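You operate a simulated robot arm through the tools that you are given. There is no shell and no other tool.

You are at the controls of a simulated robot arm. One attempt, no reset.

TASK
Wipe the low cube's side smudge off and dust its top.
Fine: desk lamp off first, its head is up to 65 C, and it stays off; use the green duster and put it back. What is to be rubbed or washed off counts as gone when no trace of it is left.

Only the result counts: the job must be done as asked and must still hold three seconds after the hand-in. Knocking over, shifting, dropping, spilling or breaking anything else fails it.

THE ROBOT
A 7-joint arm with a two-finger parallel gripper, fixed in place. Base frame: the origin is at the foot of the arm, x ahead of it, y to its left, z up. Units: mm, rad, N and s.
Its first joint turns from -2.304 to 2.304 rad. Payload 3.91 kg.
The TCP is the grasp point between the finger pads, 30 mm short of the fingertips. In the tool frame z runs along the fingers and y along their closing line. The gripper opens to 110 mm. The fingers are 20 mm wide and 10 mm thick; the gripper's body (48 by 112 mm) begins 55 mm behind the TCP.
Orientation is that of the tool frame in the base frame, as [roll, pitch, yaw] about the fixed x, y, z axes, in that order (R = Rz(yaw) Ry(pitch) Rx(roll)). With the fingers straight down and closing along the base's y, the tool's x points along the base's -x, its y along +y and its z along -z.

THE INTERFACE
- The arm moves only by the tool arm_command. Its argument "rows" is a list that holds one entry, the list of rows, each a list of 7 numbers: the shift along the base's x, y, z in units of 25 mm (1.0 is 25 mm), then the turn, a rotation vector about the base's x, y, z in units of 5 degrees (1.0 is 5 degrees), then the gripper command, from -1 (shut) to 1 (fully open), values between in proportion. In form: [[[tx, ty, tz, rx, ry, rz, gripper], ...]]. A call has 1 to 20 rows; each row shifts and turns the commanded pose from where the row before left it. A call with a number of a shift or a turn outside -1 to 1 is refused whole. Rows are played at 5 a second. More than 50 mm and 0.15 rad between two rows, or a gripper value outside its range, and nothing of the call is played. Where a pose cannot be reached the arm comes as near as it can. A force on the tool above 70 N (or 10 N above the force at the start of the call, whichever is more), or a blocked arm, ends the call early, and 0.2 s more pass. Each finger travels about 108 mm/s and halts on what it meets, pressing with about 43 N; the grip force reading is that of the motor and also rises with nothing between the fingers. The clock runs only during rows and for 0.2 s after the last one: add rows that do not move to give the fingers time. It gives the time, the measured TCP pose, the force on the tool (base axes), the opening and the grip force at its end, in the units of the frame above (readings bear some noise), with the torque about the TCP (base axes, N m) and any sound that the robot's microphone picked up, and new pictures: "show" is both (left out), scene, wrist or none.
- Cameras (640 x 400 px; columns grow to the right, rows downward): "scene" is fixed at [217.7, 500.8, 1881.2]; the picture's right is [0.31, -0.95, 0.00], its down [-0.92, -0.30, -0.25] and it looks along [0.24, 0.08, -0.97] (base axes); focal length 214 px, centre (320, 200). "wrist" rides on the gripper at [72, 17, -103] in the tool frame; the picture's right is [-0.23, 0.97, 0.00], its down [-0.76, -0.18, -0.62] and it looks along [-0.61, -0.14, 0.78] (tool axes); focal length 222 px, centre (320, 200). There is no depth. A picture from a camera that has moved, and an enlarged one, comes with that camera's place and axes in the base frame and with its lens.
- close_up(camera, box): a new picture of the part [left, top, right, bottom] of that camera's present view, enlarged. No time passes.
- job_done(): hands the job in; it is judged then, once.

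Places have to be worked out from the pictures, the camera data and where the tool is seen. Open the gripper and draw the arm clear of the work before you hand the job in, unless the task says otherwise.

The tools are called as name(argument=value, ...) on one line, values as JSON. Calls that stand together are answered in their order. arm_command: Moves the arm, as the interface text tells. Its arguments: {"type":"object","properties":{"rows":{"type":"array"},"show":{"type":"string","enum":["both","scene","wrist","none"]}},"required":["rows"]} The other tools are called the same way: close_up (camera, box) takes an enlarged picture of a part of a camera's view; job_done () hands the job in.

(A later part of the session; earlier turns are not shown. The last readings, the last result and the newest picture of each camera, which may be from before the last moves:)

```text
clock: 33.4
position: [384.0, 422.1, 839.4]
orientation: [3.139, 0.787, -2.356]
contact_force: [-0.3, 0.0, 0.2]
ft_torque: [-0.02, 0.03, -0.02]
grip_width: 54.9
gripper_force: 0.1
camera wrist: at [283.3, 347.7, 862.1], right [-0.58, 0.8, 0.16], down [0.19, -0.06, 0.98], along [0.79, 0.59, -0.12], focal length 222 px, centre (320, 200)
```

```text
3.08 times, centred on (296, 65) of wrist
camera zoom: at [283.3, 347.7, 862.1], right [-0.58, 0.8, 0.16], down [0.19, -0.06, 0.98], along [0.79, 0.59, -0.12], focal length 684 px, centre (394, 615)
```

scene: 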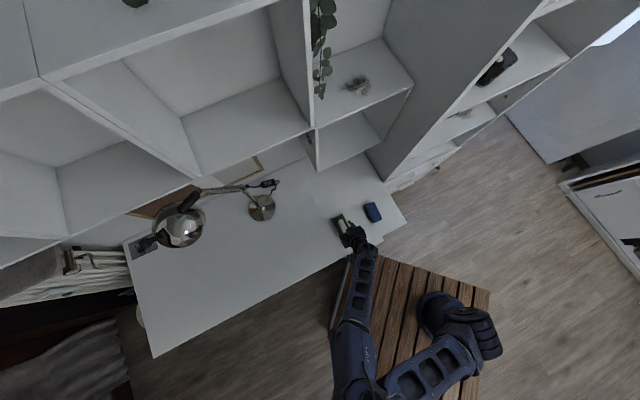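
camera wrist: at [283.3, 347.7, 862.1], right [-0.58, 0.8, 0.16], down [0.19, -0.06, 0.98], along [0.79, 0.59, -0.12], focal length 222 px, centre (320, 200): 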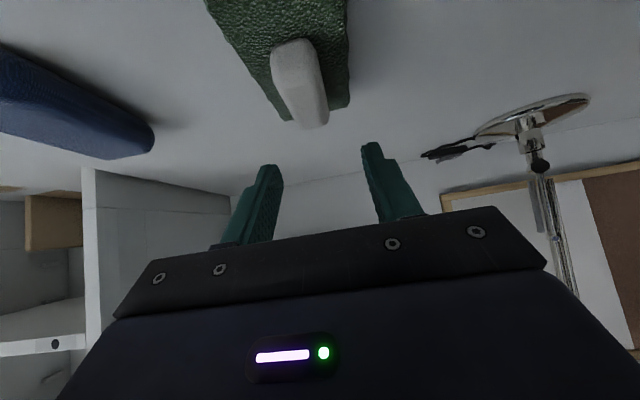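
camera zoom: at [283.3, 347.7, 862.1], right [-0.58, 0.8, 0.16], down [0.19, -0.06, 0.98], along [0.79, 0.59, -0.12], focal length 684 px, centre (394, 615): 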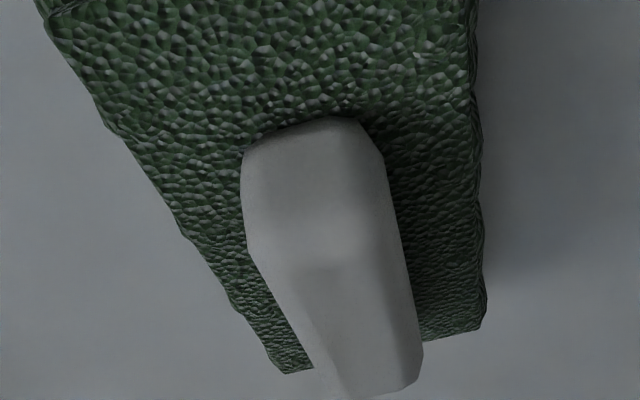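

Handle refined: centre about (395.5,435.5), from z≈757 at the pad to z≈780 at the top. I'll descend with the fingers straddling it, stopping with the finger corners just above the pad.

arm_command(rows=[[[0.012, 0.028, -0.4, 0, 0, 0, 0], [0.012, 0.028, -0.4, 0, 0, 0, 0], [0.012, 0.028, -0.4, 0, 0, 0, 0], [0.012, 0.028, -0.4, 0, 0, 0, 0], [0.012, 0.028, -0.32, 0, 0, 0, 0], [0, 0, 0, 0, 0, 0, 0]]])

close_up(camera="wrist", box=[200, 40, 440, 190])

close_up(camera="scene", box=[320, 195, 384, 235])

```text
clock: 34.8
position: [384.6, 427.6, 791.1]
orientation: [3.141, 0.784, -2.356]
contact_force: [0.2, -0.8, 0.2]
ft_torque: [-0.04, 0.0, -0.03]
grip_width: 54.8
gripper_force: 0.1
camera wrist: at [285.8, 352.3, 813.5], right [-0.58, 0.8, 0.16], down [0.19, -0.06, 0.98], along [0.79, 0.59, -0.12], focal length 222 px, centre (320, 200)
```

scene: 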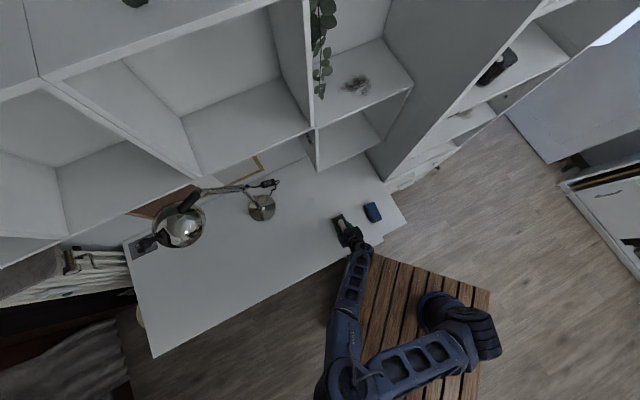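
wrist: 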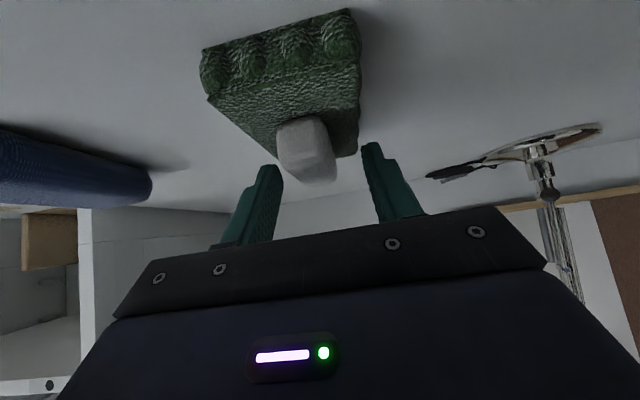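

```text
2.67 times, centred on (320, 115) of wrist
camera zoom: at [285.8, 352.3, 813.5], right [-0.58, 0.8, 0.16], down [0.19, -0.06, 0.98], along [0.79, 0.59, -0.12], focal length 592 px, centre (320, 427)
```

zoom: 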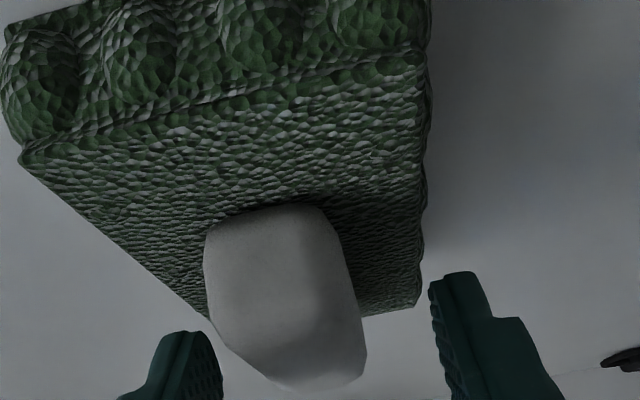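

```text
10.00 times, centred on (352, 215) of scene
camera zoom: at [217.7, 500.8, 1881.2], right [0.31, -0.95, 0.0], down [-0.92, -0.3, -0.25], along [0.24, 0.08, -0.97], focal length 2145 px, centre (0, 50)
```

zoom: 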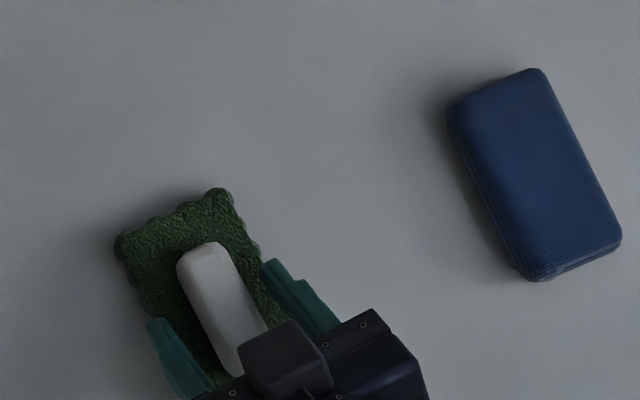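

The fingers straddle the handle symmetrically, with the tips around its middle. I'll lower 2 mm more and close the gripper.

arm_command(rows=[[[0, 0, -0.08, 0, 0, 0, 0], [0, 0, 0, 0, 0, 0, -1], [0, 0, 0, 0, 0, 0, -1], [0, 0, 0, 0, 0, 0, -1], [0, 0, 0, 0, 0, 0, -1]]])

close_up(camera="wrist", box=[200, 40, 440, 190])

```text
clock: 36.0
position: [385.5, 426.3, 788.8]
orientation: [3.141, 0.787, -2.356]
contact_force: [0.0, 0.2, -1.0]
ft_torque: [0.02, -0.02, 0.02]
grip_width: 27.1
gripper_force: 42.7
camera wrist: at [285.5, 352.0, 811.5], right [-0.58, 0.8, 0.16], down [0.19, -0.06, 0.98], along [0.79, 0.59, -0.12], focal length 222 px, centre (320, 200)
```

scene: 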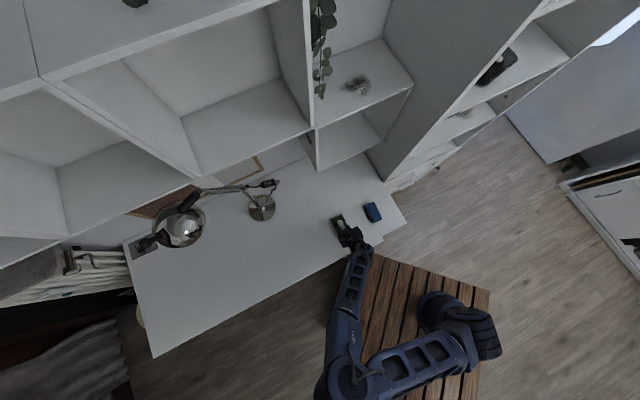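
wrist: 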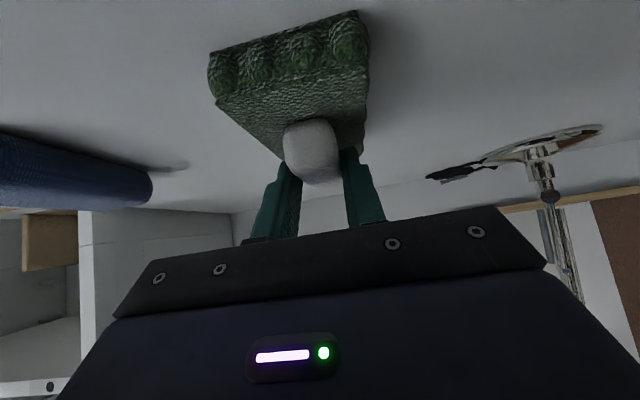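

```text
2.67 times, centred on (320, 115) of wrist
camera zoom: at [285.5, 352.0, 811.5], right [-0.58, 0.8, 0.16], down [0.19, -0.06, 0.98], along [0.79, 0.59, -0.12], focal length 592 px, centre (320, 427)
```

zoom: 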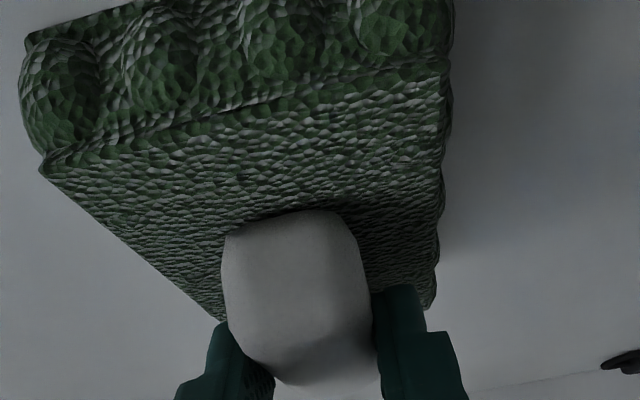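

Gripped: width 27.1 mm, force 42.7 N. The desk comes out at z≈734, so the pad's underside is about 55 mm below the TCP. I'll remember the put-down pose (385.5, 426.3, 789) and lift straight up.

arm_command(rows=[[[0, 0, 0.2, 0, 0, 0, -1], [0, 0, 0.4, 0, 0, 0, -1], [0, 0, 0.6, 0, 0, 0, -1], [0, 0, 0.8, 0, 0, 0, -1], [0, 0, 0.8, 0, 0, 0, -1], [0, 0, 0.8, 0, 0, 0, -1], [0, 0, 0, 0, 0, 0, -1]]])

```text
clock: 37.6
position: [385.2, 426.4, 879.6]
orientation: [-3.141, 0.785, -2.356]
contact_force: [0.8, -0.4, -0.5]
ft_torque: [0.0, -0.02, -0.02]
grip_width: 27.0
gripper_force: 43.0
camera wrist: at [285.0, 351.4, 902.1], right [-0.57, 0.8, 0.16], down [0.19, -0.06, 0.98], along [0.79, 0.59, -0.12], focal length 222 px, centre (320, 200)
```

scene: 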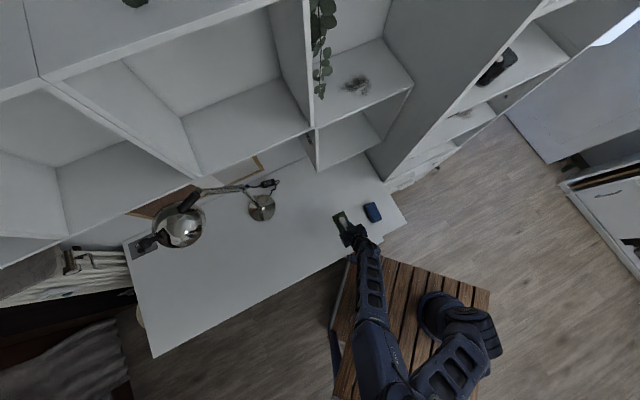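
wrist: 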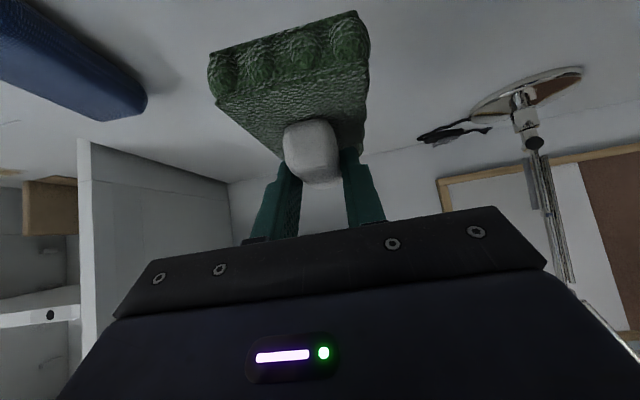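

The duster is held firmly and stays put relative to the fingers. I'll carry it up and forward in open space to about (375,530,1080), then start the roll that turns the pad toward the cube's left face.

arm_command(rows=[[[-0.04, 0.416, 0.8, 0, 0, 0, -1], [-0.04, 0.416, 0.8, 0, 0, 0, -1], [-0.04, 0.416, 0.8, 0, 0, 0, -1], [-0.04, 0.416, 0.8, 0, 0, 0, -1], [-0.04, 0.416, 0.8, 0, 0, 0, -1], [-0.04, 0.416, 0.8, 0, 0, 0, -1], [-0.04, 0.416, 0.8, 0, 0, 0, -1], [-0.04, 0.416, 0.8, 0, 0, 0, -1], [-0.04, 0.416, 0.8, 0, 0, 0, -1], [-0.04, 0.416, 0.8, 0, 0, 0, -1], [0.047, 0.142, 0.233, -0.707, -0.707, 0, -1], [0.047, 0.142, 0.233, -0.707, -0.707, 0, -1], [0.047, 0.142, 0.233, -0.707, -0.707, 0, -1], [0.047, 0.142, 0.233, -0.707, -0.707, 0, -1], [0.047, 0.142, 0.233, -0.707, -0.707, 0, -1], [0.047, 0.142, 0.233, -0.707, -0.707, 0, -1], [0.047, 0.142, 0.233, -0.707, -0.707, 0, -1], [0.047, 0.142, 0.233, -0.707, -0.707, 0, -1], [0.047, 0.142, 0.233, -0.707, -0.707, 0, -1], [0.047, 0.142, 0.233, -0.707, -0.707, 0, -1]]])

```text
clock: 41.8
position: [387.5, 566.3, 1137.8]
orientation: [-2.107, 0.473, -1.704]
contact_force: [-0.2, 0.3, -0.3]
ft_torque: [0.01, 0.01, 0.03]
grip_width: 27.2
gripper_force: 43.2
camera wrist: at [280.0, 498.3, 1139.7], right [-0.42, 0.64, -0.64], down [-0.38, 0.52, 0.77], along [0.83, 0.56, 0.03], focal length 222 px, centre (320, 200)
```

scene: 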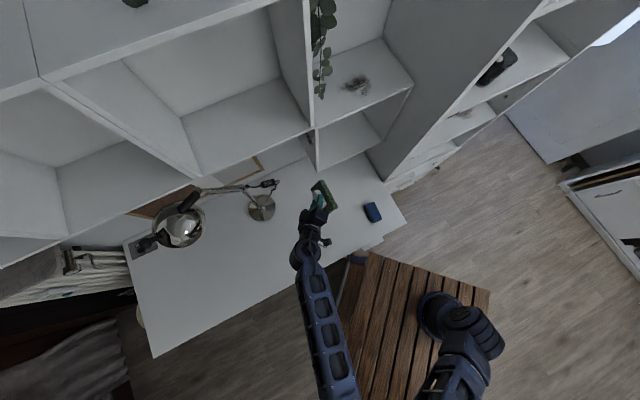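
wrist: 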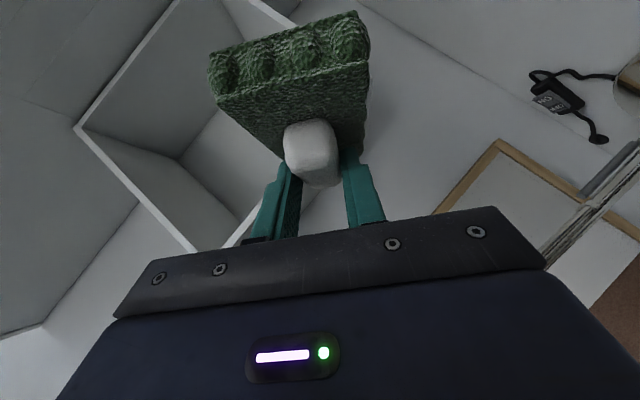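

arm_command(rows=[[[-0.028, 0.209, 0.236, -0.707, -0.707, 0, -1], [-0.028, 0.209, 0.236, -0.707, -0.707, 0, -1], [-0.028, 0.209, 0.236, -0.707, -0.707, 0, -1], [-0.028, 0.209, 0.236, -0.707, -0.707, 0, -1], [-0.028, 0.209, 0.236, -0.707, -0.707, 0, -1], [-0.028, 0.209, 0.236, -0.707, -0.707, 0, -1], [-0.028, 0.209, 0.236, -0.707, -0.707, 0, -1], [-0.028, 0.209, 0.236, -0.707, -0.707, 0, -1], [0, 0, 0, 0, 0, 0, -1]]])

```text
clock: 43.8
position: [380.4, 608.4, 1184.8]
orientation: [-1.572, 0.002, -1.571]
contact_force: [-0.2, -1.0, -0.3]
ft_torque: [0.01, 0.01, -0.02]
grip_width: 27.1
gripper_force: 43.5
camera wrist: at [277.5, 536.5, 1168.4], right [0.0, 0.23, -0.97], down [-0.62, 0.76, 0.18], along [0.78, 0.61, 0.14], focal length 222 px, centre (320, 200)
```

scene: 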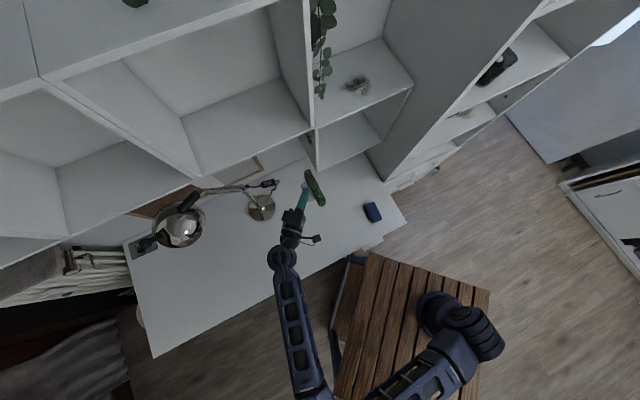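
wrist: 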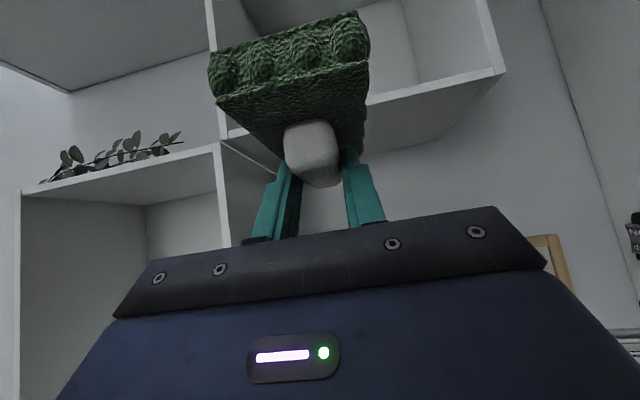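

The pad now faces the cube's left face squarely. I'll slide in parallel to the wall axis at s≈161, so the pad stays about 55 mm off the face, until the pad is beside the smudge.

arm_command(rows=[[[0.657, 0.657, 0, 0, 0, 0, -1], [0.657, 0.657, 0, 0, 0, 0, -1], [0.657, 0.657, 0, 0, 0, 0, -1], [0.657, 0.657, 0, 0, 0, 0, -1], [0.657, 0.657, 0, 0, 0, 0, -1], [0.657, 0.657, 0, 0, 0, 0, -1], [0.657, 0.657, 0, 0, 0, 0, -1], [0.657, 0.657, 0, 0, 0, 0, -1], [0, 0, 0, 0, 0, 0, -1]]])

close_up(camera="scene", box=[240, 100, 368, 180])

close_up(camera="scene", box=[200, 140, 360, 240])

```text
clock: 45.8
position: [511.4, 741.4, 1184.9]
orientation: [-1.571, 0.004, -1.571]
contact_force: [0.3, 0.1, 0.0]
ft_torque: [0.02, 0.0, 0.0]
grip_width: 27.1
gripper_force: 42.8
camera wrist: at [409.0, 668.8, 1169.0], right [0.0, 0.23, -0.97], down [-0.62, 0.76, 0.18], along [0.78, 0.61, 0.14], focal length 222 px, centre (320, 200)
```

scene: 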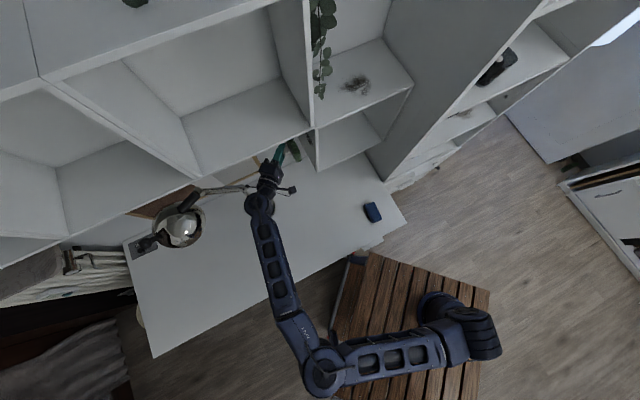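
wrist: 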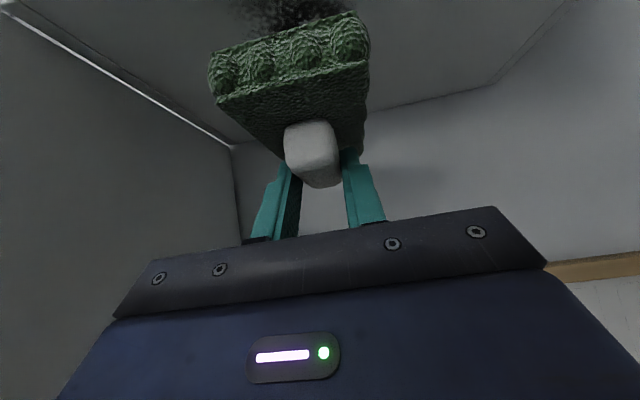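

```text
5.00 times, centred on (304, 140) of scene
camera zoom: at [217.7, 500.8, 1881.2], right [0.31, -0.95, 0.0], down [-0.92, -0.3, -0.25], along [0.24, 0.08, -0.97], focal length 1072 px, centre (400, 500)
```

zoom: 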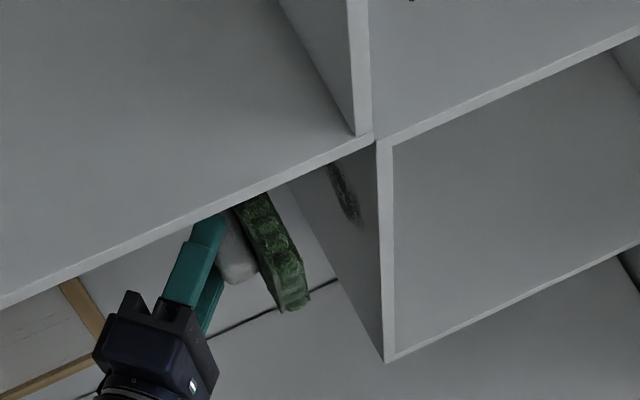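

```text
4.00 times, centred on (280, 190) of scene
camera zoom: at [217.7, 500.8, 1881.2], right [0.31, -0.95, 0.0], down [-0.92, -0.3, -0.25], along [0.24, 0.08, -0.97], focal length 858 px, centre (480, 240)
```

zoom: 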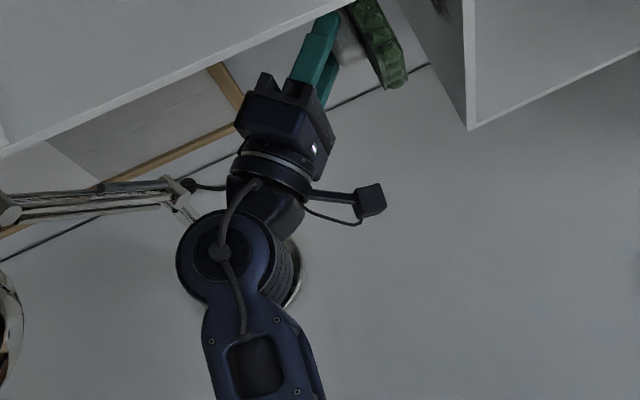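

The pad is beside the smudge with good clearance to the lamp arm. I'll approach the face, quickly at first and then in 3 mm steps, watching the force.

arm_command(rows=[[[0.424, -0.424, 0, 0, 0, 0, -1], [0.424, -0.424, 0, 0, 0, 0, -1], [0.424, -0.424, 0, 0, 0, 0, -1], [0.085, -0.085, 0, 0, 0, 0, -1], [0.085, -0.085, 0, 0, 0, 0, -1], [0.0, 0.0, 0, 0, 0, 0, -1]]])

close_up(camera="scene", box=[260, 110, 340, 160])

```text
clock: 47.2
position: [548.3, 702.5, 1185.0]
orientation: [-1.573, 0.001, -1.57]
contact_force: [0.7, -0.2, -0.3]
ft_torque: [0.0, 0.03, -0.02]
grip_width: 27.0
gripper_force: 42.9
camera wrist: at [445.6, 631.5, 1168.8], right [0.0, 0.23, -0.97], down [-0.62, 0.76, 0.18], along [0.78, 0.61, 0.14], focal length 222 px, centre (320, 200)
```

scene: 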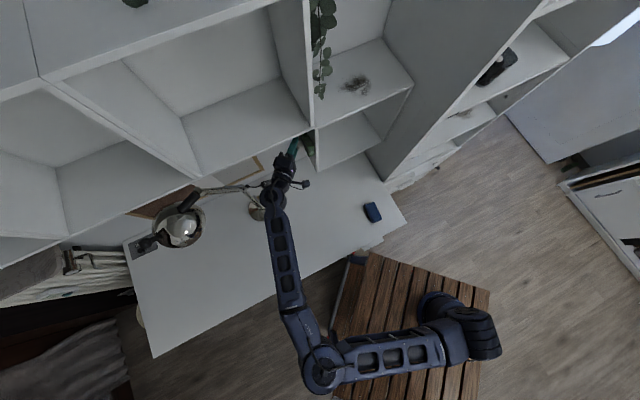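
wrist: 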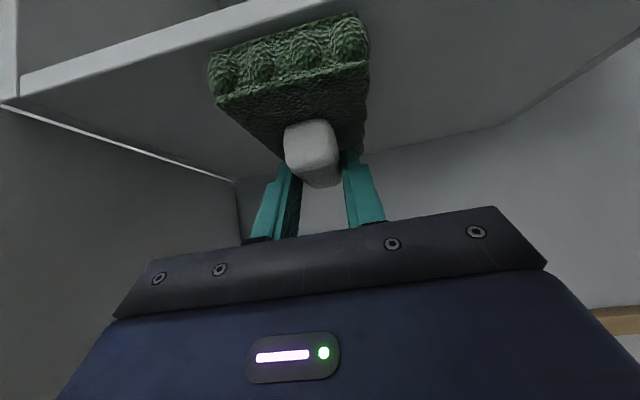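

```text
8.00 times, centred on (300, 135) of scene
camera zoom: at [217.7, 500.8, 1881.2], right [0.31, -0.95, 0.0], down [-0.92, -0.3, -0.25], along [0.24, 0.08, -0.97], focal length 1716 px, centre (480, 720)
```

zoom: 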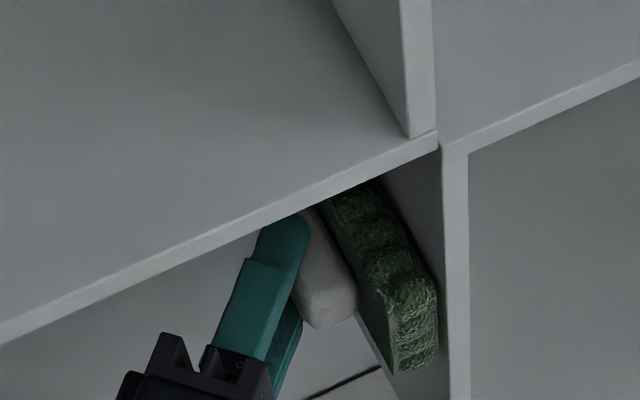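

Not in contact yet (TCP s≈109). I'll continue in 2 mm steps.

arm_command(rows=[[[0.057, -0.057, 0, 0, 0, 0, -1], [0.057, -0.057, 0, 0, 0, 0, -1], [0.057, -0.057, 0, 0, 0, 0, -1], [0, 0, 0, 0, 0, 0, -1]]], show="none")

```text
clock: 48.2
position: [550.6, 702.1, 1185.3]
orientation: [-1.571, 0.001, -1.567]
contact_force: [-16.2, 15.4, -0.3]
ft_torque: [-0.09, -0.13, -0.83]
grip_width: 27.4
gripper_force: 43.3
```

Contact: about 22 N, with the pressure centre toward the pad's front end. I'll ease off about 3 mm and turn the pad about 2° to seat it flatter.

arm_command(rows=[[[-0.085, 0.085, 0, 0, 0, -0.2, -1], [0, 0, 0, 0, 0, -0.2, -1], [0, 0, 0, 0, 0, 0, -1]]], show="none")

```text
clock: 49.0
position: [551.2, 702.7, 1183.5]
orientation: [-1.572, 0.001, -1.607]
contact_force: [-8.3, 15.2, -0.7]
ft_torque: [-0.02, -0.02, 1.44]
grip_width: 27.1
gripper_force: 43.2
```

arm_command(rows=[[[0, 0, 0, 0, 0, 0.2, -1], [0, 0, 0, 0, 0, 0, -1]]], show="none")

```text
clock: 49.6
position: [550.4, 702.0, 1183.8]
orientation: [-1.573, 0.002, -1.587]
contact_force: [-14.7, 6.3, -2.2]
ft_torque: [0.13, -0.04, -1.08]
grip_width: 27.1
gripper_force: 42.7
```

arm_command(rows=[[[-0.057, 0.057, 0, 0, 0, 0, -1], [0, 0, 0, 0, 0, 0, -1]]])

close_up(camera="wrist", box=[180, 0, 420, 190])

close_up(camera="scene", box=[260, 110, 340, 160])

```text
clock: 50.2
position: [549.8, 702.6, 1183.9]
orientation: [-1.574, 0.002, -1.591]
contact_force: [-0.1, -1.0, -0.9]
ft_torque: [0.03, 0.06, 0.0]
grip_width: 27.2
gripper_force: 42.8
camera wrist: at [445.2, 632.3, 1168.5], right [0.0, 0.23, -0.97], down [-0.61, 0.77, 0.18], along [0.79, 0.59, 0.14], focal length 222 px, centre (320, 200)
```

scene: 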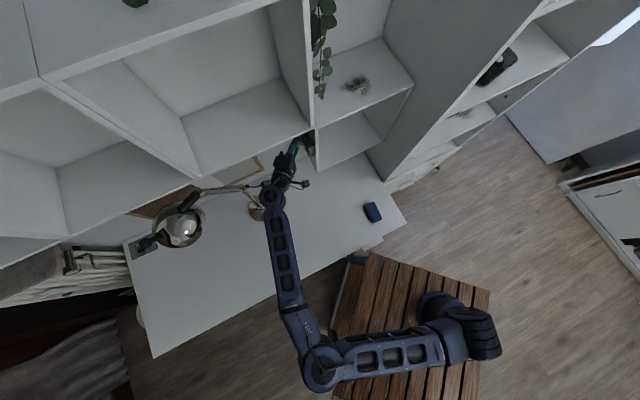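
wrist: 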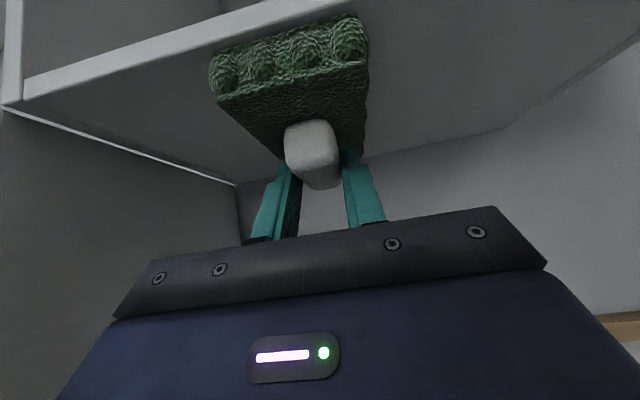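

```text
2.11 times, centred on (300, 95) of wrist
camera zoom: at [445.2, 632.3, 1168.5], right [0.0, 0.23, -0.97], down [-0.61, 0.77, 0.18], along [0.79, 0.59, 0.14], focal length 468 px, centre (362, 421)
```

zoom: 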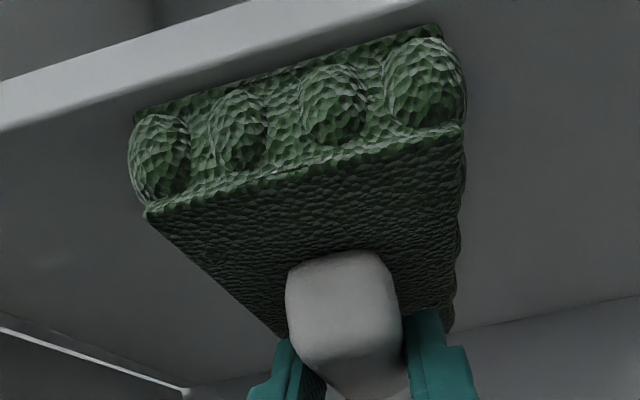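

```text
8.00 times, centred on (300, 135) of scene
camera zoom: at [217.7, 500.8, 1881.2], right [0.31, -0.95, 0.0], down [-0.92, -0.3, -0.25], along [0.24, 0.08, -0.97], focal length 1716 px, centre (480, 720)
```

zoom: 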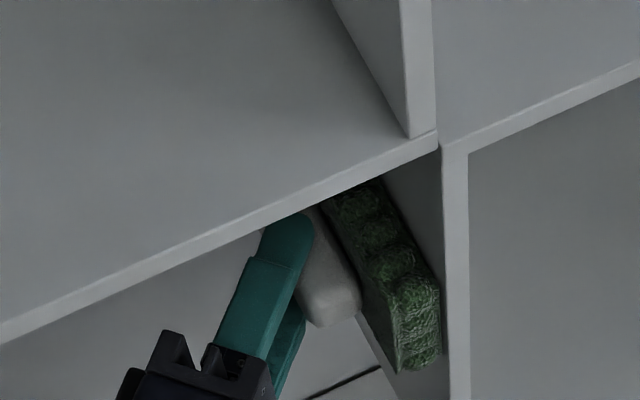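

The duster is still square in the grip, and 2 mm of travel changes the force by about 16 N, so contact is stiff. I'll press in about 1.5 mm and scrub vertically over the smudge.

arm_command(rows=[[[0.043, -0.043, 0, 0, 0, 0, -1], [0, 0, 0.3, 0, 0, 0, -1], [0, 0, 0.3, 0, 0, 0, -1], [0, 0, 0.3, 0, 0, 0, -1], [0, 0, 0.3, 0, 0, 0, -1], [0, 0, -0.3, 0, 0, 0, -1], [0, 0, -0.3, 0, 0, 0, -1], [0, 0, -0.3, 0, 0, 0, -1], [0, 0, -0.3, 0, 0, 0, -1], [0, 0, -0.3, 0, 0, 0, -1], [0, 0, -0.3, 0, 0, 0, -1], [0, 0, -0.3, 0, 0, 0, -1], [0, 0, -0.3, 0, 0, 0, -1], [0, 0, -0.2, 0, 0, 0, -1], [0, 0, 0.2, 0, 0, 0, -1], [0, 0, 0.3, 0, 0, 0, -1], [0, 0, 0.3, 0, 0, 0, -1], [0, 0, 0.3, 0, 0, 0, -1], [0, 0, 0.3, 0, 0, 0, -1]]])

close_up(camera="scene", box=[260, 110, 340, 160])

```text
clock: 54.2
position: [551.2, 701.9, 1184.2]
orientation: [-1.572, 0.002, -1.588]
contact_force: [-0.3, 0.3, -0.4]
ft_torque: [0.01, 0.02, 0.0]
grip_width: 27.2
gripper_force: 43.2
camera wrist: at [445.8, 631.2, 1168.1], right [0.0, 0.23, -0.97], down [-0.61, 0.77, 0.18], along [0.79, 0.59, 0.14], focal length 222 px, centre (320, 200)
```

scene: 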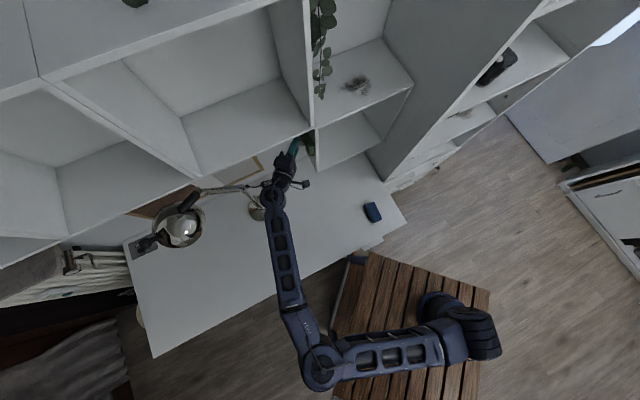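
wrist: 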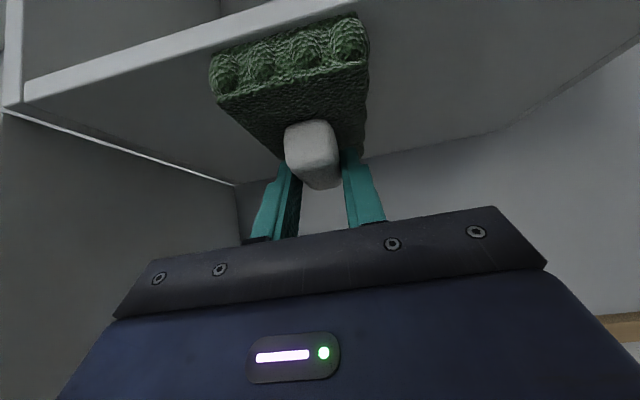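

```text
8.00 times, centred on (300, 135) of scene
camera zoom: at [217.7, 500.8, 1881.2], right [0.31, -0.95, 0.0], down [-0.92, -0.3, -0.25], along [0.24, 0.08, -0.97], focal length 1716 px, centre (480, 720)
```

zoom: 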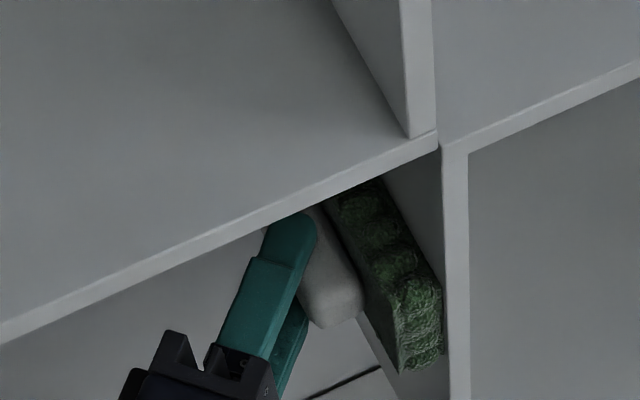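

No contact force at the end, so that pass was too light. I'll press in another 1.2 mm and check.

arm_command(rows=[[[0.034, -0.034, 0, 0, 0, 0, -1], [0, 0, 0, 0, 0, 0, -1]]], show="none")

```text
clock: 54.8
position: [549.4, 701.2, 1184.7]
orientation: [-1.573, 0.0, -1.587]
contact_force: [-5.5, 4.0, -0.9]
ft_torque: [-0.02, -0.07, -0.32]
grip_width: 27.1
gripper_force: 42.7
```

About 7 N with a slight front bias. I'll turn 0.4° more, press 1 mm further and scrub again.

arm_command(rows=[[[0.03, -0.03, 0, 0, 0, -0.08, -1], [0, 0, 0, 0, 0, 0, -1]]], show="none")

```text
clock: 55.4
position: [551.7, 701.6, 1184.5]
orientation: [-1.572, 0.002, -1.595]
contact_force: [-15.6, 8.4, -2.0]
ft_torque: [0.0, -0.02, -0.02]
grip_width: 26.9
gripper_force: 42.6
```

Now about 17 N with the pressure centred under the pad. I'll scrub vertically over the whole smudge.

arm_command(rows=[[[0, 0, 0.3, 0, 0, 0, -1], [0, 0, 0.3, 0, 0, 0, -1], [0, 0, 0.3, 0, 0, 0, -1], [0, 0, 0.2, 0, 0, 0, -1], [0, 0, -0.3, 0, 0, 0, -1], [0, 0, -0.3, 0, 0, 0, -1], [0, 0, -0.3, 0, 0, 0, -1], [0, 0, -0.3, 0, 0, 0, -1], [0, 0, -0.3, 0, 0, 0, -1], [0, 0, -0.3, 0, 0, 0, -1], [0, 0, -0.3, 0, 0, 0, -1], [0, 0, -0.3, 0, 0, 0, -1], [0, 0, -0.2, 0, 0, 0, -1], [0, 0, 0.3, 0, 0, 0, -1], [0, 0, 0.3, 0, 0, 0, -1], [0, 0, 0.3, 0, 0, 0, -1], [0, 0, 0.3, 0, 0, 0, -1], [0, 0, 0, 0, 0, 0, -1]]], show="none")

```text
clock: 59.2
position: [552.1, 701.6, 1175.7]
orientation: [-1.572, 0.003, -1.595]
contact_force: [-18.1, 19.2, -11.4]
ft_torque: [0.04, 0.2, 0.18]
grip_width: 27.1
gripper_force: 42.8
```

Good firm contact (about 26 N normal with friction). I'll add strokes along the wall axis and one more vertical pass, then back off 40 mm and look.

arm_command(rows=[[[0.15, 0.15, 0, 0, 0, 0, -1], [0.15, 0.15, 0, 0, 0, 0, -1], [0.15, 0.15, 0, 0, 0, 0, -1], [-0.15, -0.15, 0.1, 0, 0, 0, -1], [-0.15, -0.15, 0.1, 0, 0, 0, -1], [-0.15, -0.15, 0.1, 0, 0, 0, -1], [0, 0, 0.3, 0, 0, 0, -1], [0, 0, 0.3, 0, 0, 0, -1], [0, 0, 0.2, 0, 0, 0, -1], [0, 0, -0.3, 0, 0, 0, -1], [0, 0, -0.3, 0, 0, 0, -1], [0, 0, -0.3, 0, 0, 0, -1], [0, 0, -0.3, 0, 0, 0, -1], [0, 0, -0.3, 0, 0, 0, -1], [0, 0, -0.3, 0, 0, 0, -1], [0, 0, -0.3, 0, 0, 0, -1], [0, 0, 0.3, 0, 0, 0, -1], [0, 0, 0.3, 0, 0, 0, -1], [0, 0, 0.3, 0, 0, 0, -1], [0, 0, 0, 0, 0, 0, -1]]], show="none")

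arm_command(rows=[[[-0.1, 0.1, 0, 0, 0, 0, -1], [-0.35, 0.35, 0, 0, 0, 0, -1], [-0.7, 0.7, 0, 0, 0, 0, -1], [-0.7, 0.0, 0, 0, 0, 0, -1], [-0.7, -0.5, 0, 0, 0, 0, -1], [-0.7, -0.5, 0, 0, 0, 0, -1], [0, 0, 0, 0, 0, 0, -1]]])

close_up(camera="scene", box=[270, 110, 350, 160])

close_up(camera="wrist", box=[140, 0, 460, 200])

```text
clock: 63.4
position: [551.5, 700.7, 1172.8]
orientation: [-1.573, -0.001, -1.594]
contact_force: [-12.2, 13.7, -8.1]
ft_torque: [0.05, 0.13, 0.03]
grip_width: 27.2
gripper_force: 42.7
```

```text
clock: 65.0
position: [468.3, 703.8, 1174.2]
orientation: [-1.571, 0.001, -1.596]
contact_force: [-0.2, 0.2, -1.2]
ft_torque: [0.0, 0.02, 0.0]
grip_width: 27.2
gripper_force: 42.8
camera wrist: at [364.1, 634.2, 1158.0], right [0.0, 0.23, -0.97], down [-0.6, 0.78, 0.18], along [0.8, 0.59, 0.14], focal length 222 px, centre (320, 200)
```

scene: 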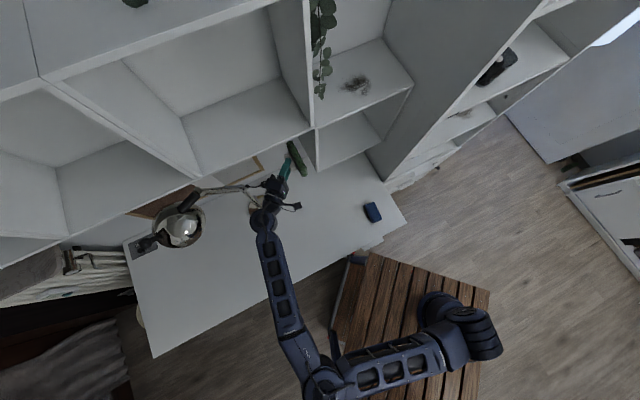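
wrist: 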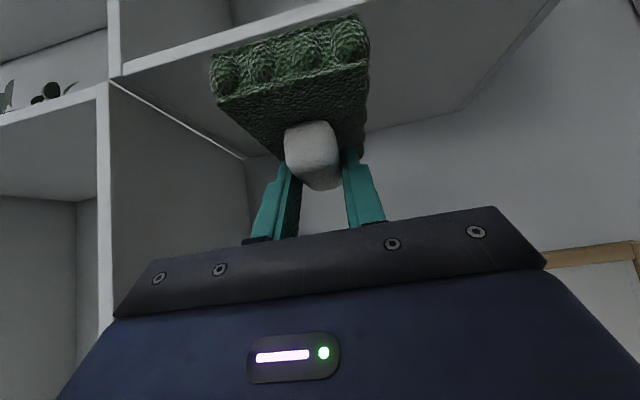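

```text
8.00 times, centred on (310, 135) of scene
camera zoom: at [217.7, 500.8, 1881.2], right [0.31, -0.95, 0.0], down [-0.92, -0.3, -0.25], along [0.24, 0.08, -0.97], focal length 1716 px, centre (400, 720)
```

zoom: 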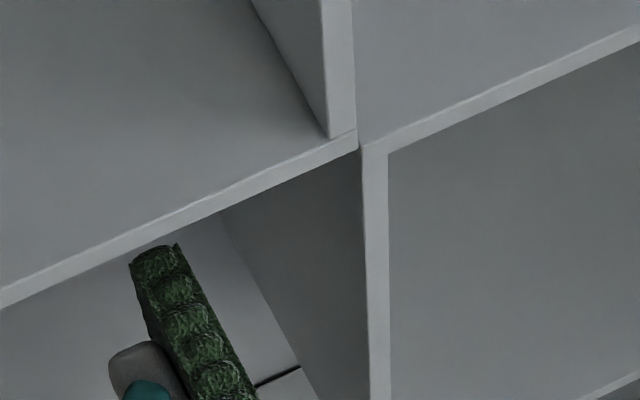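

```text
2.00 times, centred on (300, 100) of wrist
camera zoom: at [364.1, 634.2, 1158.0], right [0.0, 0.23, -0.97], down [-0.6, 0.78, 0.18], along [0.8, 0.59, 0.14], focal length 444 px, centre (360, 400)
```

zoom: 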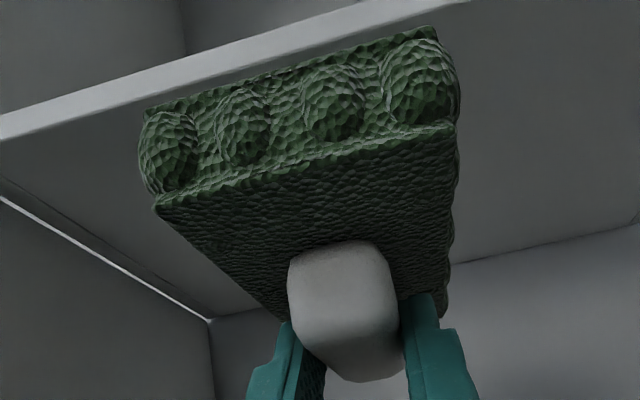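

The side face looks clean from the scene camera. I'll zoom in harder to check for faint traces.

close_up(camera="scene", box=[296, 125, 328, 150])

close_up(camera="wrist", box=[100, 0, 240, 120])

close_up(camera="wrist", box=[350, 0, 550, 125])

```text
16.00 times, centred on (312, 138) of scene
camera zoom: at [217.7, 500.8, 1881.2], right [0.31, -0.95, 0.0], down [-0.92, -0.3, -0.25], along [0.24, 0.08, -0.97], focal length 3432 px, centre (448, 1200)
```

zoom: 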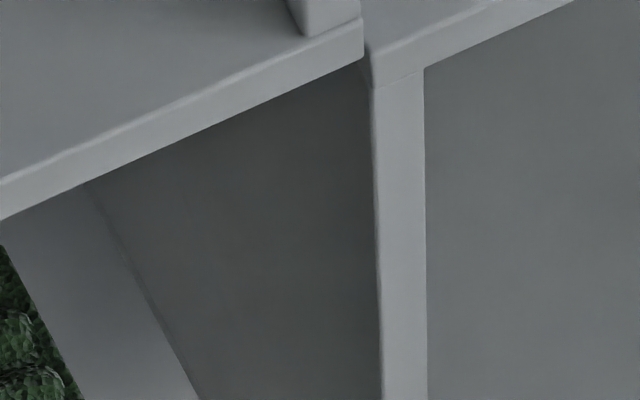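

```text
3.33 times, centred on (170, 60) of wrist
camera zoom: at [364.1, 634.2, 1158.0], right [0.0, 0.23, -0.97], down [-0.6, 0.78, 0.18], along [0.8, 0.59, 0.14], focal length 740 px, centre (820, 667)
```

zoom: 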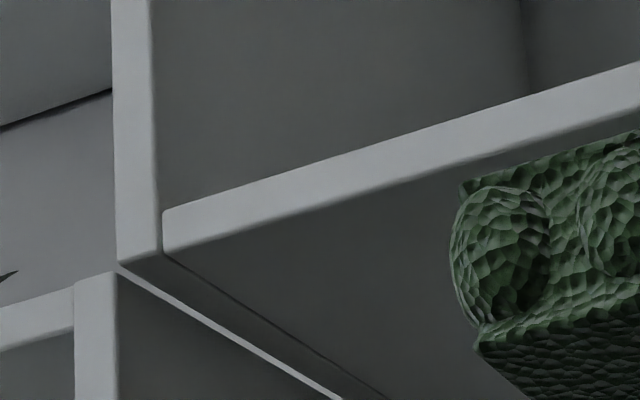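

```text
3.20 times, centred on (450, 62) of wrist
camera zoom: at [364.1, 634.2, 1158.0], right [0.0, 0.23, -0.97], down [-0.6, 0.78, 0.18], along [0.8, 0.59, 0.14], focal length 711 px, centre (-96, 640)
```

zoom: 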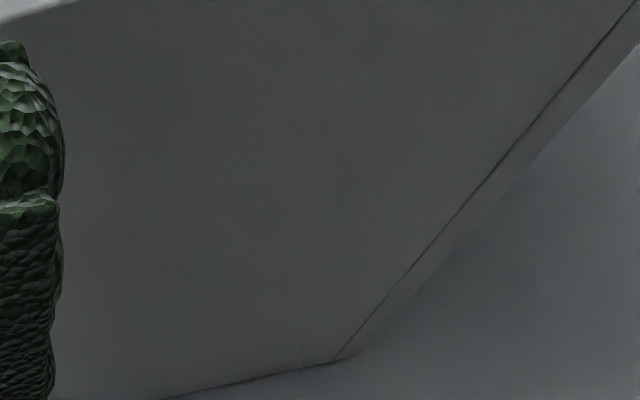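

The zooms look clean. To be certain, I'll lower the tool about 130 mm so the cleaned area appears beside the pad in the wrist view.

arm_command(rows=[[[-0.2, 0, -0.9, 0, 0, 0, -1], [-0.2, 0, -0.9, 0, 0, 0, -1], [-0.2, 0, -0.9, 0, 0, 0, -1], [-0.2, 0, -0.9, 0, 0, 0, -1], [-0.2, 0, -0.9, 0, 0, 0, -1], [-0.2, 0, -0.9, 0, 0, 0, -1], [0, 0, 0, 0, 0, 0, -1]]])

close_up(camera="wrist", box=[60, 0, 260, 180])

```text
clock: 66.6
position: [440.6, 703.7, 1039.8]
orientation: [-1.574, 0.003, -1.596]
contact_force: [0.4, 0.0, -1.3]
ft_torque: [-0.01, 0.01, -0.02]
grip_width: 27.2
gripper_force: 43.2
camera wrist: at [336.0, 633.4, 1023.9], right [0.0, 0.23, -0.97], down [-0.6, 0.78, 0.18], along [0.8, 0.59, 0.14], focal length 222 px, centre (320, 200)
```

scene: 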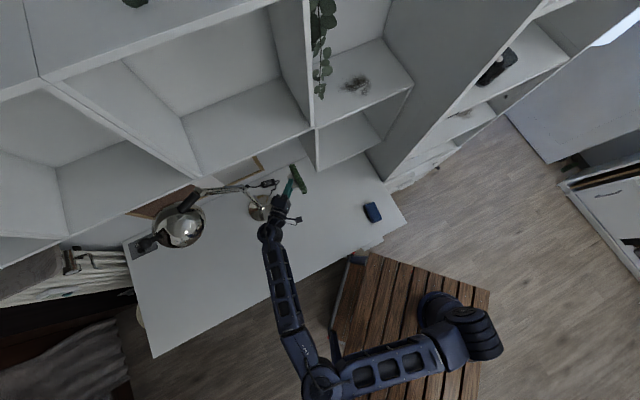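
wrist: 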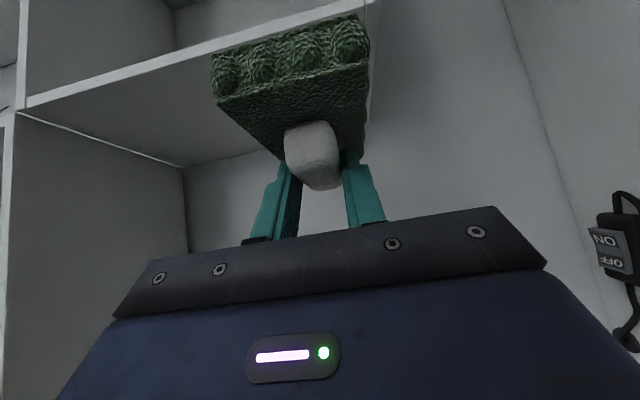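

```text
2.22 times, centred on (160, 90) of wrist
camera zoom: at [336.0, 633.4, 1023.9], right [0.0, 0.23, -0.97], down [-0.6, 0.78, 0.18], along [0.8, 0.59, 0.14], focal length 494 px, centre (676, 444)
```

zoom: 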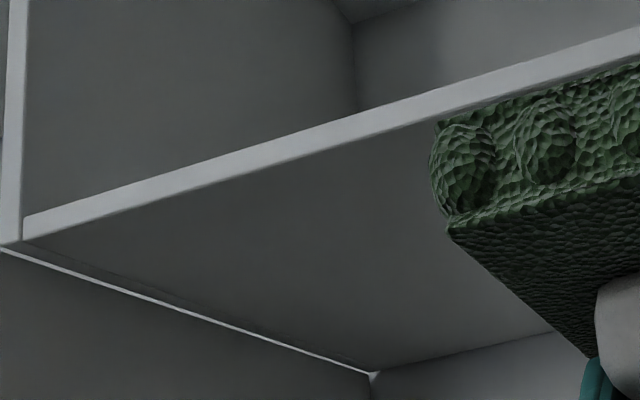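

The side face is clean. Now I'll withdraw from under the shelf, undo the small yaw, roll the pad back to face down in the open, and head up toward the cube's top.

arm_command(rows=[[[-0.6, -0.6, 0, 0, 0, 0.28, -1], [-0.6, -0.6, 0, 0, 0, 0, -1], [-0.6, -0.6, 0, 0, 0, 0, -1], [-0.6, -0.6, 0, 0, 0, 0, -1], [-0.6, -0.6, 0, 0, 0, 0, -1], [-0.6, -0.6, 0, 0, 0, 0, -1], [0, -0.38, 0.6, 0.707, 0.707, 0, -1], [0, -0.38, 0.6, 0.707, 0.707, 0, -1], [0, -0.38, 0.6, 0.707, 0.707, 0, -1], [0, -0.38, 0.6, 0.707, 0.707, 0, -1], [0, -0.38, 0.6, 0.707, 0.707, 0, -1], [0, -0.38, 0.6, 0.707, 0.707, 0, -1], [0, -0.38, 0.6, 0.707, 0.707, 0, -1], [0, -0.38, 0.6, 0.707, 0.707, 0, -1], [0, -0.38, 0.6, 0.707, 0.707, 0, -1], [0, -0.38, 0.6, 0.707, 0.707, 0, -1], [0, -0.38, 0.6, 0.707, 0.707, 0, -1], [0, -0.38, 0.6, 0.707, 0.707, 0, -1], [0, -0.38, 0.6, 0.707, 0.707, 0, -1], [0, -0.38, 0.6, 0.707, 0.707, 0, -1]]])

```text
clock: 70.8
position: [350.1, 482.6, 1247.9]
orientation: [-2.669, 0.727, -2.025]
contact_force: [-0.2, 0.7, -1.0]
ft_torque: [0.0, 0.0, 0.0]
grip_width: 27.4
gripper_force: 42.8
camera wrist: at [246.1, 410.9, 1265.3], right [-0.57, 0.8, -0.18], down [-0.05, 0.19, 0.98], along [0.82, 0.57, -0.07], focal length 222 px, centre (320, 200)
```

scene: 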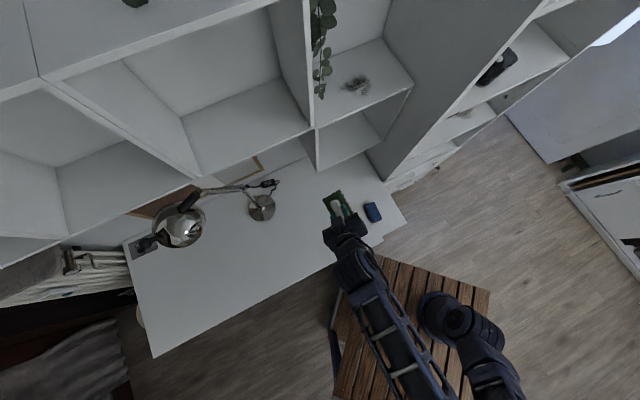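
wrist: 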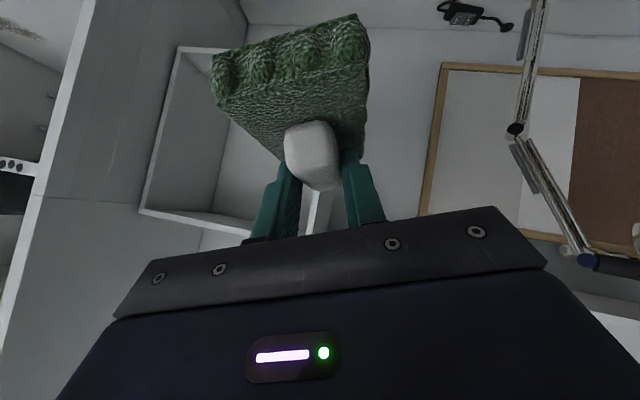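

arm_command(rows=[[[0.52, -0.6, 0.85, 0.707, 0.707, 0, -1], [0.52, -0.6, 0.85, 0.707, 0.707, 0, -1], [0.52, -0.6, 0.85, 0.707, 0.707, 0, -1], [0.52, -0.6, 0.85, 0.707, 0.707, 0, -1], [0.52, -0.6, 0.85, 0, 0, 0, -1], [0.52, -0.6, 0.85, 0, 0, 0, -1], [0.52, -0.6, 0.85, 0, 0, 0, -1], [0.52, -0.6, 0.85, 0, 0, 0, -1], [0.52, -0.6, 0.85, 0, 0, 0, -1], [0.52, -0.6, 0.85, 0, 0, 0, -1], [0, 0, 0, 0, 0, 0, -1]]])

```text
clock: 73.2
position: [481.6, 330.4, 1463.0]
orientation: [3.141, 0.786, -2.357]
contact_force: [0.5, -0.6, -0.6]
ft_torque: [-0.01, 0.04, 0.0]
grip_width: 27.3
gripper_force: 43.3
camera wrist: at [381.6, 255.7, 1484.7], right [-0.58, 0.8, 0.16], down [0.2, -0.06, 0.98], along [0.79, 0.59, -0.12], focal length 222 px, centre (320, 200)
```

scene: 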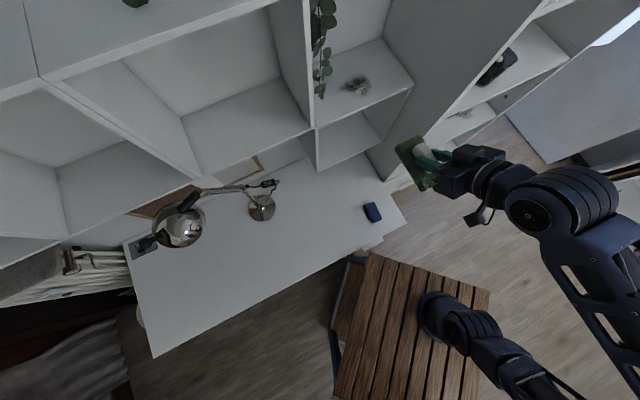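
wrist: 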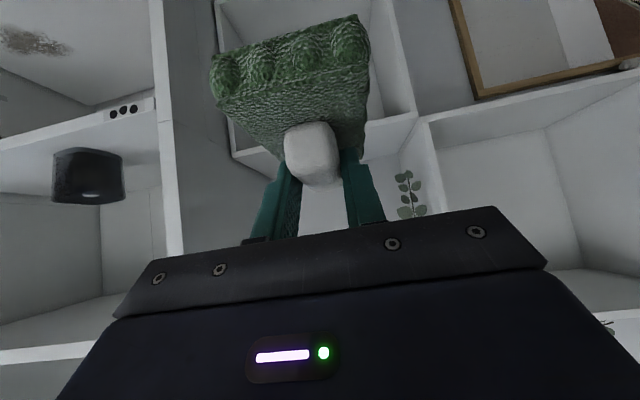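

The grasp orientation is fully restored. I'll move over the cube top with the pad about 60 mm above it, well right of the plant, in two stages.

arm_command(rows=[[[0.827, 0.71, -0.05, 0, 0, 0, -1], [0.827, 0.71, -0.05, 0, 0, 0, -1], [0.827, 0.71, -0.05, 0, 0, 0, -1], [0.827, 0.71, -0.05, 0, 0, 0, -1], [0.827, 0.71, -0.05, 0, 0, 0, -1], [0.827, 0.71, -0.05, 0, 0, 0, -1], [0.827, 0.71, -0.05, 0, 0, 0, -1], [0.827, 0.71, -0.05, 0, 0, 0, -1], [0, 0, 0, 0, 0, 0, -1]]])

close_up(camera="scene", box=[300, 30, 620, 230])

```text
clock: 75.2
position: [646.4, 472.8, 1450.6]
orientation: [-3.141, 0.785, -2.354]
contact_force: [-1.0, -0.1, -0.1]
ft_torque: [-0.02, 0.0, -0.03]
grip_width: 27.1
gripper_force: 42.8
camera wrist: at [547.0, 397.4, 1474.1], right [-0.57, 0.8, 0.16], down [0.2, -0.06, 0.98], along [0.79, 0.59, -0.12], focal length 222 px, centre (320, 200)
```

scene: 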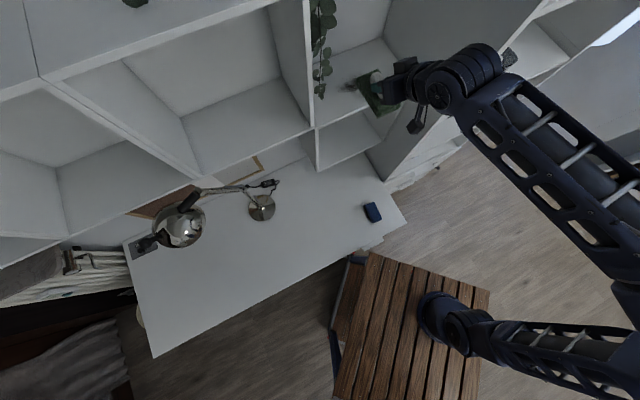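
wrist: 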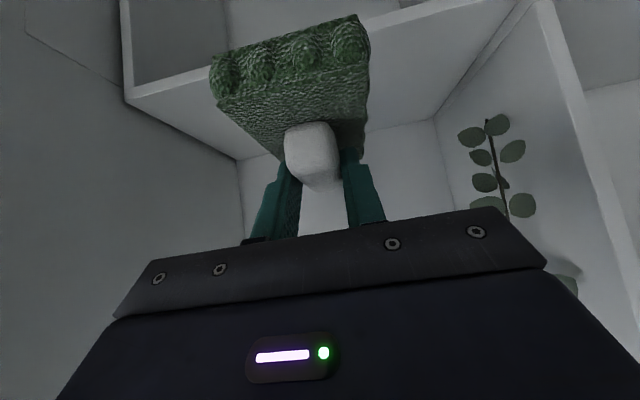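

```text
2.00 times, centred on (460, 130) of scene
camera zoom: at [217.7, 500.8, 1881.2], right [0.31, -0.95, 0.0], down [-0.92, -0.3, -0.25], along [0.24, 0.08, -0.97], focal length 429 px, centre (40, 340)
```

zoom: 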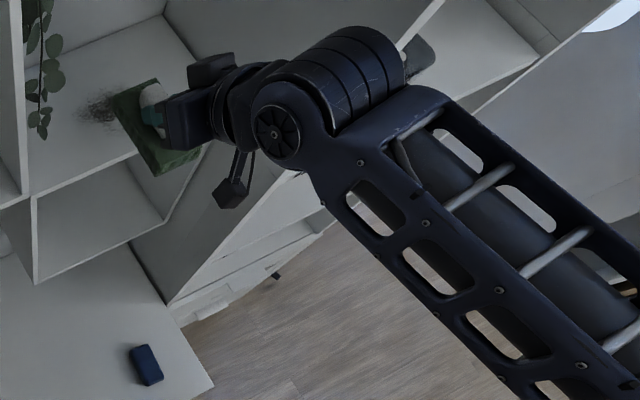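

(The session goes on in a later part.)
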